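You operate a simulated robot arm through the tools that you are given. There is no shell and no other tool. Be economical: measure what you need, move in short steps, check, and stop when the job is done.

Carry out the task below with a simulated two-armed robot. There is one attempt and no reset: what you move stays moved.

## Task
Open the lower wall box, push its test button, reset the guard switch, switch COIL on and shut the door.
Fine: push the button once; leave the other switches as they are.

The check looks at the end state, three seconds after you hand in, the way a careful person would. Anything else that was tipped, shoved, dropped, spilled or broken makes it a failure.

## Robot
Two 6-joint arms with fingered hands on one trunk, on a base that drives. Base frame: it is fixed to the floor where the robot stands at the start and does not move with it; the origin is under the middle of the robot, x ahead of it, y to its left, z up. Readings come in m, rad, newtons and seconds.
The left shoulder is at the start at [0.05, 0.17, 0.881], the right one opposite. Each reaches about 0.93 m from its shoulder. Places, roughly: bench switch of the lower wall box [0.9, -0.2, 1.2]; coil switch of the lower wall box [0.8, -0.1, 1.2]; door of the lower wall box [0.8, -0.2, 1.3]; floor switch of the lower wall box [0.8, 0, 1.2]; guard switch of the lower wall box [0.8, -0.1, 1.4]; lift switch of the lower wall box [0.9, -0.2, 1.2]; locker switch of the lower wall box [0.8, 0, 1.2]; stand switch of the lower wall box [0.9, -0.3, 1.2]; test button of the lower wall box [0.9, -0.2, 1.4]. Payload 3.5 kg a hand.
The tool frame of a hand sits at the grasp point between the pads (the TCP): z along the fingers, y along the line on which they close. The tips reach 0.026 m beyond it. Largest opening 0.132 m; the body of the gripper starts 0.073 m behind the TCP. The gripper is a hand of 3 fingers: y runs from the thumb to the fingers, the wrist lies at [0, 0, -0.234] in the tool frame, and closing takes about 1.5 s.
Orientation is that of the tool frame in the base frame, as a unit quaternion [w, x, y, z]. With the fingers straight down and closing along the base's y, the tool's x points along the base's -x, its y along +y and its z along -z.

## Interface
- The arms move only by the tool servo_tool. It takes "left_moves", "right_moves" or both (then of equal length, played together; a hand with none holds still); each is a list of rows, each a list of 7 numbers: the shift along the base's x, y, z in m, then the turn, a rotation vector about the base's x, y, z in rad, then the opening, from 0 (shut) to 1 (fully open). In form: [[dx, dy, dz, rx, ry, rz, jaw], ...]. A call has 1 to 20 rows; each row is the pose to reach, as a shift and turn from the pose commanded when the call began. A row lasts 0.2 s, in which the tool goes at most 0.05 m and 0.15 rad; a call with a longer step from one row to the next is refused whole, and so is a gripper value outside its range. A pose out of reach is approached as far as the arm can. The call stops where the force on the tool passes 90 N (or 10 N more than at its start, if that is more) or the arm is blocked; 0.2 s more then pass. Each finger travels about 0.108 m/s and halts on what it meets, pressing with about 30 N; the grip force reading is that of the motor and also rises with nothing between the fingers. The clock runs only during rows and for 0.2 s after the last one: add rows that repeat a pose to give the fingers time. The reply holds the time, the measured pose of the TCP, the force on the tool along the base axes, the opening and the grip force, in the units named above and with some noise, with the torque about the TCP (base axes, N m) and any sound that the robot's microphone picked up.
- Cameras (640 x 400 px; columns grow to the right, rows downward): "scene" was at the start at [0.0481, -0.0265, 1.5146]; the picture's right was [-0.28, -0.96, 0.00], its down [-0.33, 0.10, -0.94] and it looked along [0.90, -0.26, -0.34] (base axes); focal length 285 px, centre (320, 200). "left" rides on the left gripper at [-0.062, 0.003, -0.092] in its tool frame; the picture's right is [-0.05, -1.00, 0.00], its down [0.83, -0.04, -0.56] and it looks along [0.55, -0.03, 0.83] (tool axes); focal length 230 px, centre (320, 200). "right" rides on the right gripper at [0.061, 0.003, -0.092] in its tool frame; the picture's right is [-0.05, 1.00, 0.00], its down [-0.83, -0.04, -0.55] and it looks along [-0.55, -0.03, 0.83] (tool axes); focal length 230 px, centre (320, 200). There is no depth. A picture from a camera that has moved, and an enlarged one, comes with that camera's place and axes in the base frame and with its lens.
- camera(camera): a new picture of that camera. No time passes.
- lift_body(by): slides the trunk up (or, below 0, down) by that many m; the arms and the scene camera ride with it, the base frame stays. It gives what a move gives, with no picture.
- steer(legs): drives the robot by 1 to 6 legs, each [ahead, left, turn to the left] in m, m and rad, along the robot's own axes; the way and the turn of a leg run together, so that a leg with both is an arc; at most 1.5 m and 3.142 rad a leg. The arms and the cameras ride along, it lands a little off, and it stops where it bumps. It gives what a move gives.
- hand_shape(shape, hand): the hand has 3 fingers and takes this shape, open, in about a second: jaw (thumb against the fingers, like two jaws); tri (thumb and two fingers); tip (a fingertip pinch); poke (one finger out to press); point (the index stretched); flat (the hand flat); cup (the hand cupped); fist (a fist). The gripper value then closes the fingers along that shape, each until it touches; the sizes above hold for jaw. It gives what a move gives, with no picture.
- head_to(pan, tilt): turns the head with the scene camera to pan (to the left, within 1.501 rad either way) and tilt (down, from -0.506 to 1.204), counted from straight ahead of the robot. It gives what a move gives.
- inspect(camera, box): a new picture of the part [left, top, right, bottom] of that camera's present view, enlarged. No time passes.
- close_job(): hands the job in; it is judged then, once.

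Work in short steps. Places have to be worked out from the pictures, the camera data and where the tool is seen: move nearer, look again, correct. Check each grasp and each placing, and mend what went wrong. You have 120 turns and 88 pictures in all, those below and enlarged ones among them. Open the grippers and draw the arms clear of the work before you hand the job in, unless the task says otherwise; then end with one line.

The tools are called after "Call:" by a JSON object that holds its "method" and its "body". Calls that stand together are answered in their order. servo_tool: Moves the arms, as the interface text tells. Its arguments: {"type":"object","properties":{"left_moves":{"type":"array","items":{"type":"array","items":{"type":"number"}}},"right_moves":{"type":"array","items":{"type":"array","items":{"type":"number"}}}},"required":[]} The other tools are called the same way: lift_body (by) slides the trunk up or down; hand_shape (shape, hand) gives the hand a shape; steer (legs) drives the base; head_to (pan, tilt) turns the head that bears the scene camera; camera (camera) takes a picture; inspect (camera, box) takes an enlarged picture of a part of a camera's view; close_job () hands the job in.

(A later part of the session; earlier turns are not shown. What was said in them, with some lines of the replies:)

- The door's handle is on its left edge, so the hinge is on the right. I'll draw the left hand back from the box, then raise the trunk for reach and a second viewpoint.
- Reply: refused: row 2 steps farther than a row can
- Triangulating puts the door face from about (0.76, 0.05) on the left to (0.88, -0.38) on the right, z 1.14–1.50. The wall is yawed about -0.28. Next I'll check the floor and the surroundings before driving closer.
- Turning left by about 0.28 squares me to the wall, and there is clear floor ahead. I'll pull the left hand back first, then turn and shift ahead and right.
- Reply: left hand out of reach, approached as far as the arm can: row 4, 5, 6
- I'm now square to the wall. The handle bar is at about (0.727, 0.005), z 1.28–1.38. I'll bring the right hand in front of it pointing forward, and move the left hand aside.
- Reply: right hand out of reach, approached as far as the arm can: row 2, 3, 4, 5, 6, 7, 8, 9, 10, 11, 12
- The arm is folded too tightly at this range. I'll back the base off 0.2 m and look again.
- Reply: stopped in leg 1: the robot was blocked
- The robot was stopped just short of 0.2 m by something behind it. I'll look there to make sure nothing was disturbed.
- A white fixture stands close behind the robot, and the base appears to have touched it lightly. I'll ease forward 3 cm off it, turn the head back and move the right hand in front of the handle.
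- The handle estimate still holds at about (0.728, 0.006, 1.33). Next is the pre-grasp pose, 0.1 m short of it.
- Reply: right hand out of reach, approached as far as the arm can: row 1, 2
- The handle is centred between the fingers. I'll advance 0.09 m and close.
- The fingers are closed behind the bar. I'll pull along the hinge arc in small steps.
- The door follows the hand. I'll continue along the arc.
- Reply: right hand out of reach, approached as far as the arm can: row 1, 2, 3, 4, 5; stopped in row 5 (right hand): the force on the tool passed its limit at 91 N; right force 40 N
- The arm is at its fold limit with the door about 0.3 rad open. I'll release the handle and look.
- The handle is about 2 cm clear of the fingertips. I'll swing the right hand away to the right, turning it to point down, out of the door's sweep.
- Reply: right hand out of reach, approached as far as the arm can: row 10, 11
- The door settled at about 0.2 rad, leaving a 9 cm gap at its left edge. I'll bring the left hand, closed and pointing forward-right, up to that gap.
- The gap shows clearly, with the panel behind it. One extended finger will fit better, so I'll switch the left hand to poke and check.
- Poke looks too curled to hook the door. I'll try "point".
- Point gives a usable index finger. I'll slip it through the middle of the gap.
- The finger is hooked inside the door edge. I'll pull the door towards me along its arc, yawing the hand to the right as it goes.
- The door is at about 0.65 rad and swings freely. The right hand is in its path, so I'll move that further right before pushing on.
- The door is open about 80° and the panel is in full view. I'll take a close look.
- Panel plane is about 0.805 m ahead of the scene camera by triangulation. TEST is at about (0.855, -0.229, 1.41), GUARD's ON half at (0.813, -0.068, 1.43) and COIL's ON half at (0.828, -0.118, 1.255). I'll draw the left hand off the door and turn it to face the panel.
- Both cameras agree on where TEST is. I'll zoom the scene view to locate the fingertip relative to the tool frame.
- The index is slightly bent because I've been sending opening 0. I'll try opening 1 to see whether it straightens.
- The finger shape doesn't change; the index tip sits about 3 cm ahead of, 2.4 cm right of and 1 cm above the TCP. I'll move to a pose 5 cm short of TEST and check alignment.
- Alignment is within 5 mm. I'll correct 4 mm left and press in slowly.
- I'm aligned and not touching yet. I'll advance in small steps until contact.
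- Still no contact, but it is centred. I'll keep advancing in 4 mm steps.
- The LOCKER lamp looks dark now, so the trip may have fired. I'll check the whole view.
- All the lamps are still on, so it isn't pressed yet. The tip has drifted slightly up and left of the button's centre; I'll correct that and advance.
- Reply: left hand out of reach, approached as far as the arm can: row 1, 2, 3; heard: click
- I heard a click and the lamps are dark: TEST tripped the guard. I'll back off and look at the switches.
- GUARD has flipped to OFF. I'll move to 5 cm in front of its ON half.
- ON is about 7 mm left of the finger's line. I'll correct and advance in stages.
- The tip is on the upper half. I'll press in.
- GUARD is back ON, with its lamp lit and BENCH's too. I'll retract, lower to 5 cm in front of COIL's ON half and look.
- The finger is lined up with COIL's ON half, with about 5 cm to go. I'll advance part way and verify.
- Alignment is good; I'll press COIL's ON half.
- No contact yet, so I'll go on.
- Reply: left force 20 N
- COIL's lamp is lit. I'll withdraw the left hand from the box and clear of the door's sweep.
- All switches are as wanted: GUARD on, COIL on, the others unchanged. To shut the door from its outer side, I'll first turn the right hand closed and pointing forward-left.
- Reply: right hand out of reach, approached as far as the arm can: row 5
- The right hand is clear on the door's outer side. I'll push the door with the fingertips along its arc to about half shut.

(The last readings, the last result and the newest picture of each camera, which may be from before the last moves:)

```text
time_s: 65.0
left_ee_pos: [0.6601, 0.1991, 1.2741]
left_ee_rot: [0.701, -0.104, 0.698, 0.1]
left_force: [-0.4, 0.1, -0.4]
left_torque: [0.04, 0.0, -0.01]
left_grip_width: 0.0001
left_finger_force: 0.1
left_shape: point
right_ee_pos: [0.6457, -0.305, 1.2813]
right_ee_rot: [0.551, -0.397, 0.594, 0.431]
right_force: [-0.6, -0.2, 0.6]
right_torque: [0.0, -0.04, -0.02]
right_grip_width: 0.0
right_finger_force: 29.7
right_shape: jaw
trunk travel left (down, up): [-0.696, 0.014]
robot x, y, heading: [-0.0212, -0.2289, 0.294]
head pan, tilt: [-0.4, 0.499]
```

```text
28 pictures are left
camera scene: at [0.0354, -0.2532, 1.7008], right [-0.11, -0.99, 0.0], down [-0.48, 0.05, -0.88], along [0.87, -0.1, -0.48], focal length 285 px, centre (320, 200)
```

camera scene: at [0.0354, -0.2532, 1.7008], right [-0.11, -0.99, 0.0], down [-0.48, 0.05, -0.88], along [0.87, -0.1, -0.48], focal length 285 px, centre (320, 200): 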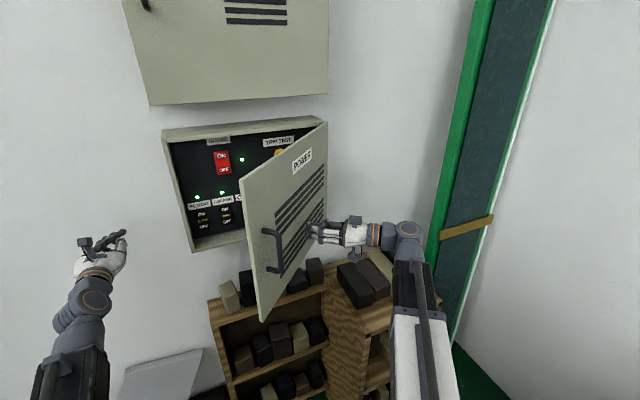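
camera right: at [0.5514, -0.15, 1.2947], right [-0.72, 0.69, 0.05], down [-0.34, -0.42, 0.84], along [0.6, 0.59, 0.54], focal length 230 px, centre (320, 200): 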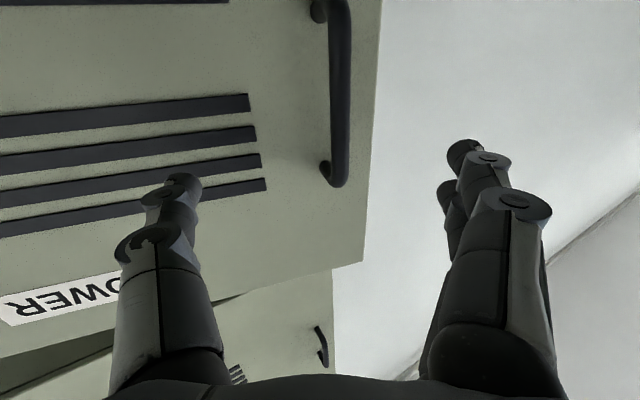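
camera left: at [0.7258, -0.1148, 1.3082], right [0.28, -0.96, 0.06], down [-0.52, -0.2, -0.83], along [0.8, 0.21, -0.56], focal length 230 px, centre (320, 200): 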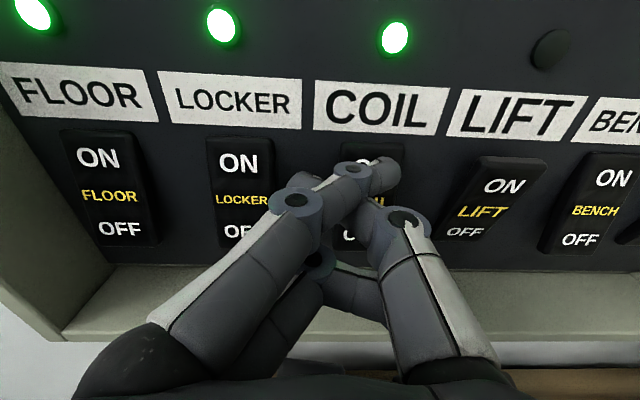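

The door follows well. I'll continue round to shut.

Call:
{"method": "servo_tool", "body": {"right_moves": [[0.014, 0.034, 0, 0, 0, -0.07, 0], [0.035, 0.066, 0, 0, 0, -0.15, 0], [0.058, 0.093, 0, 0, 0, -0.25, 0], [0.084, 0.118, 0, 0, 0, -0.35, 0], [0.105, 0.131, 0, 0, 0, -0.4, 0], [0.127, 0.142, 0, 0, 0, -0.45, 0], [0.14, 0.148, 0, 0, 0, -0.48, 0], [0.15, 0.152, 0, 0, 0, -0.5, 0]]}}

Call:
{"method": "camera", "body": {"camera": "scene"}}

```text
time_s: 66.8
left_ee_pos: [0.6503, 0.1966, 1.281]
left_ee_rot: [0.704, -0.104, 0.695, 0.101]
left_force: [0.8, -0.4, -0.7]
left_torque: [-0.01, -0.03, 0.03]
left_grip_width: 0.0001
left_finger_force: 0.0
left_shape: point
right_ee_pos: [0.7794, -0.1544, 1.2839]
right_ee_rot: [0.64, -0.242, 0.671, 0.285]
right_force: [-84.0, -22.0, -18.5]
right_torque: [0.08, 0.04, -0.57]
right_grip_width: 0.0
right_finger_force: 30.0
right_shape: jaw
trunk travel left (down, up): [-0.696, 0.014]
robot x, y, heading: [-0.0164, -0.2329, 0.284]
head pan, tilt: [-0.4, 0.499]
```

```text
27 pictures are left
camera scene: at [0.0215, -0.2575, 1.7008], right [-0.11, -0.99, 0.0], down [-0.47, 0.06, -0.88], along [0.88, -0.1, -0.47], focal length 285 px, centre (320, 200)
```

scene: 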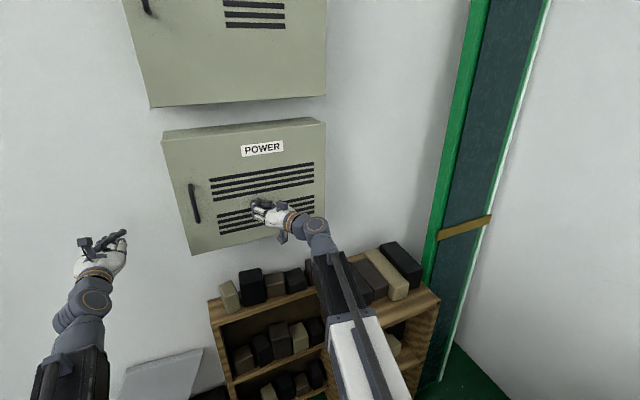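

The door is shut against the frame, pressed at about 84 N. I'll back the hand straight off and draw it away to the right.

Call:
{"method": "servo_tool", "body": {"right_moves": [[-0.02, -0.01, 0, 0, 0, 0, 0], [-0.045, -0.03, 0, 0, 0, 0.05, 0], [-0.075, -0.065, 0, 0, 0, 0.1, 0], [-0.095, -0.11, 0, 0, 0, 0.15, 0], [-0.11, -0.155, 0, 0, 0, 0.2, 0.2], [-0.12, -0.2, 0, 0, 0, 0.25, 0.4], [-0.13, -0.245, 0, 0, 0, 0.25, 0.7], [-0.14, -0.29, 0, 0, 0, 0.25, 1], [-0.15, -0.335, 0, 0, 0, 0.25, 1], [-0.16, -0.38, 0, 0, 0, 0.25, 1]]}}

Call:
{"method": "hand_shape", "body": {"shape": "jaw", "hand": "left"}}

Call:
{"method": "servo_tool", "body": {"left_moves": [[-0.01, 0.02, 0, 0, 0, 0, 1], [-0.02, 0.04, 0, 0, 0, 0, 1], [-0.02, 0.06, 0, 0, 0, 0, 1], [-0.02, 0.06, 0, 0, 0, 0, 1], [-0.02, 0.06, 0, 0, 0, 0, 1], [-0.02, 0.06, 0, 0, 0, 0, 1], [-0.02, 0.06, 0, 0, 0, 0, 1]]}}

Call:
{"method": "head_to", "body": {"pan": 0, "tilt": 0.4}}

Call:
{"method": "camera", "body": {"camera": "scene"}}

Call:
{"method": "inspect", "body": {"camera": "scene", "box": [280, 130, 480, 290]}}

```text
time_s: 69.0
left_ee_pos: [0.6606, 0.1986, 1.2745]
left_ee_rot: [0.701, -0.104, 0.698, 0.101]
left_force: [-0.1, 0.3, -0.5]
left_torque: [-0.02, -0.04, -0.02]
left_grip_width: 0.0001
left_finger_force: 0.1
left_shape: point
right_ee_pos: [0.6356, -0.5346, 1.2796]
right_ee_rot: [0.6, -0.32, 0.638, 0.36]
right_force: [-0.4, -0.2, -0.7]
right_torque: [0.0, -0.01, 0.03]
right_grip_width: 0.132
right_finger_force: 0.0
right_shape: jaw
trunk travel left (down, up): [-0.696, 0.014]
robot x, y, heading: [-0.0151, -0.2316, 0.288]
head pan, tilt: [-0.4, 0.499]
```

```text
time_s: 69.9
left_ee_pos: [0.6607, 0.1992, 1.2745]
left_ee_rot: [0.702, -0.103, 0.698, 0.1]
left_force: [1.3, 0.5, 0.5]
left_torque: [0.03, 0.01, -0.01]
left_grip_width: 0.0952
left_finger_force: 0.0
left_shape: jaw
right_ee_pos: [0.6343, -0.5342, 1.2794]
right_ee_rot: [0.6, -0.32, 0.638, 0.36]
right_force: [-0.6, -0.2, -0.1]
right_torque: [-0.01, 0.01, -0.02]
right_grip_width: 0.1321
right_finger_force: 0.0
right_shape: jaw
trunk travel left (down, up): [-0.696, 0.014]
robot x, y, heading: [-0.0138, -0.2329, 0.286]
head pan, tilt: [-0.4, 0.499]
```

```text
time_s: 71.5
left_ee_pos: [0.6398, 0.2582, 1.2744]
left_ee_rot: [0.701, -0.104, 0.698, 0.101]
left_force: [0.3, 0.6, 0.6]
left_torque: [0.0, -0.02, 0.04]
left_grip_width: 0.0949
left_finger_force: 0.1
left_shape: jaw
right_ee_pos: [0.6359, -0.5339, 1.2799]
right_ee_rot: [0.601, -0.32, 0.638, 0.36]
right_force: [0.2, 0.9, 0.8]
right_torque: [0.03, -0.01, -0.01]
right_grip_width: 0.1318
right_finger_force: 0.1
right_shape: jaw
trunk travel left (down, up): [-0.696, 0.014]
robot x, y, heading: [-0.0185, -0.2329, 0.291]
head pan, tilt: [-0.4, 0.499]
```

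```text
time_s: 72.4
left_ee_pos: [0.6397, 0.2584, 1.275]
left_ee_rot: [0.701, -0.103, 0.698, 0.1]
left_force: [0.4, -0.3, 0.1]
left_torque: [0.01, -0.01, 0.02]
left_grip_width: 0.0949
left_finger_force: 0.1
left_shape: jaw
right_ee_pos: [0.6357, -0.5344, 1.2797]
right_ee_rot: [0.6, -0.32, 0.639, 0.36]
right_force: [-0.2, 0.2, 0.3]
right_torque: [0.01, 0.0, -0.01]
right_grip_width: 0.1321
right_finger_force: 0.0
right_shape: jaw
trunk travel left (down, up): [-0.696, 0.014]
robot x, y, heading: [-0.0165, -0.2305, 0.285]
head pan, tilt: [0.0, 0.4]
```

```text
26 pictures are left
camera scene: at [0.0337, -0.2174, 1.7099], right [0.28, -0.96, 0.0], down [-0.37, -0.11, -0.92], along [0.88, 0.26, -0.39], focal length 285 px, centre (320, 200)
```

scene: 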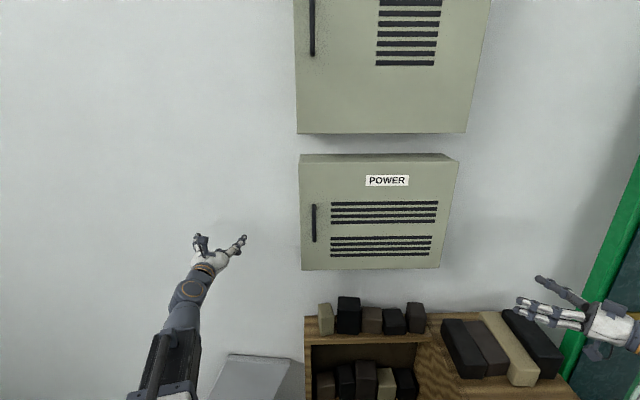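

```text
2.50 times, centred on (380, 210) of scene
camera zoom: at [0.0337, -0.2174, 1.7099], right [0.28, -0.96, 0.0], down [-0.37, -0.11, -0.92], along [0.88, 0.26, -0.39], focal length 712 px, centre (170, 175)
```

zoom: 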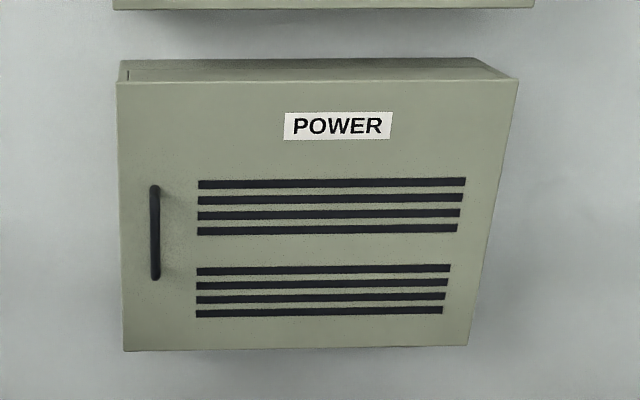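

The door is flush with its frame as it was at the start, and both hands are open and clear. I'm handing in.

Call:
{"method": "close_job", "body": {}}

```text
The job is handed in.
```

I opened the lower box, pushed TEST once, reset GUARD to ON, switched COIL on and shut the door. The other switches are unchanged, but the base lightly touched a white fixture behind it while backing up, with no visible shift.
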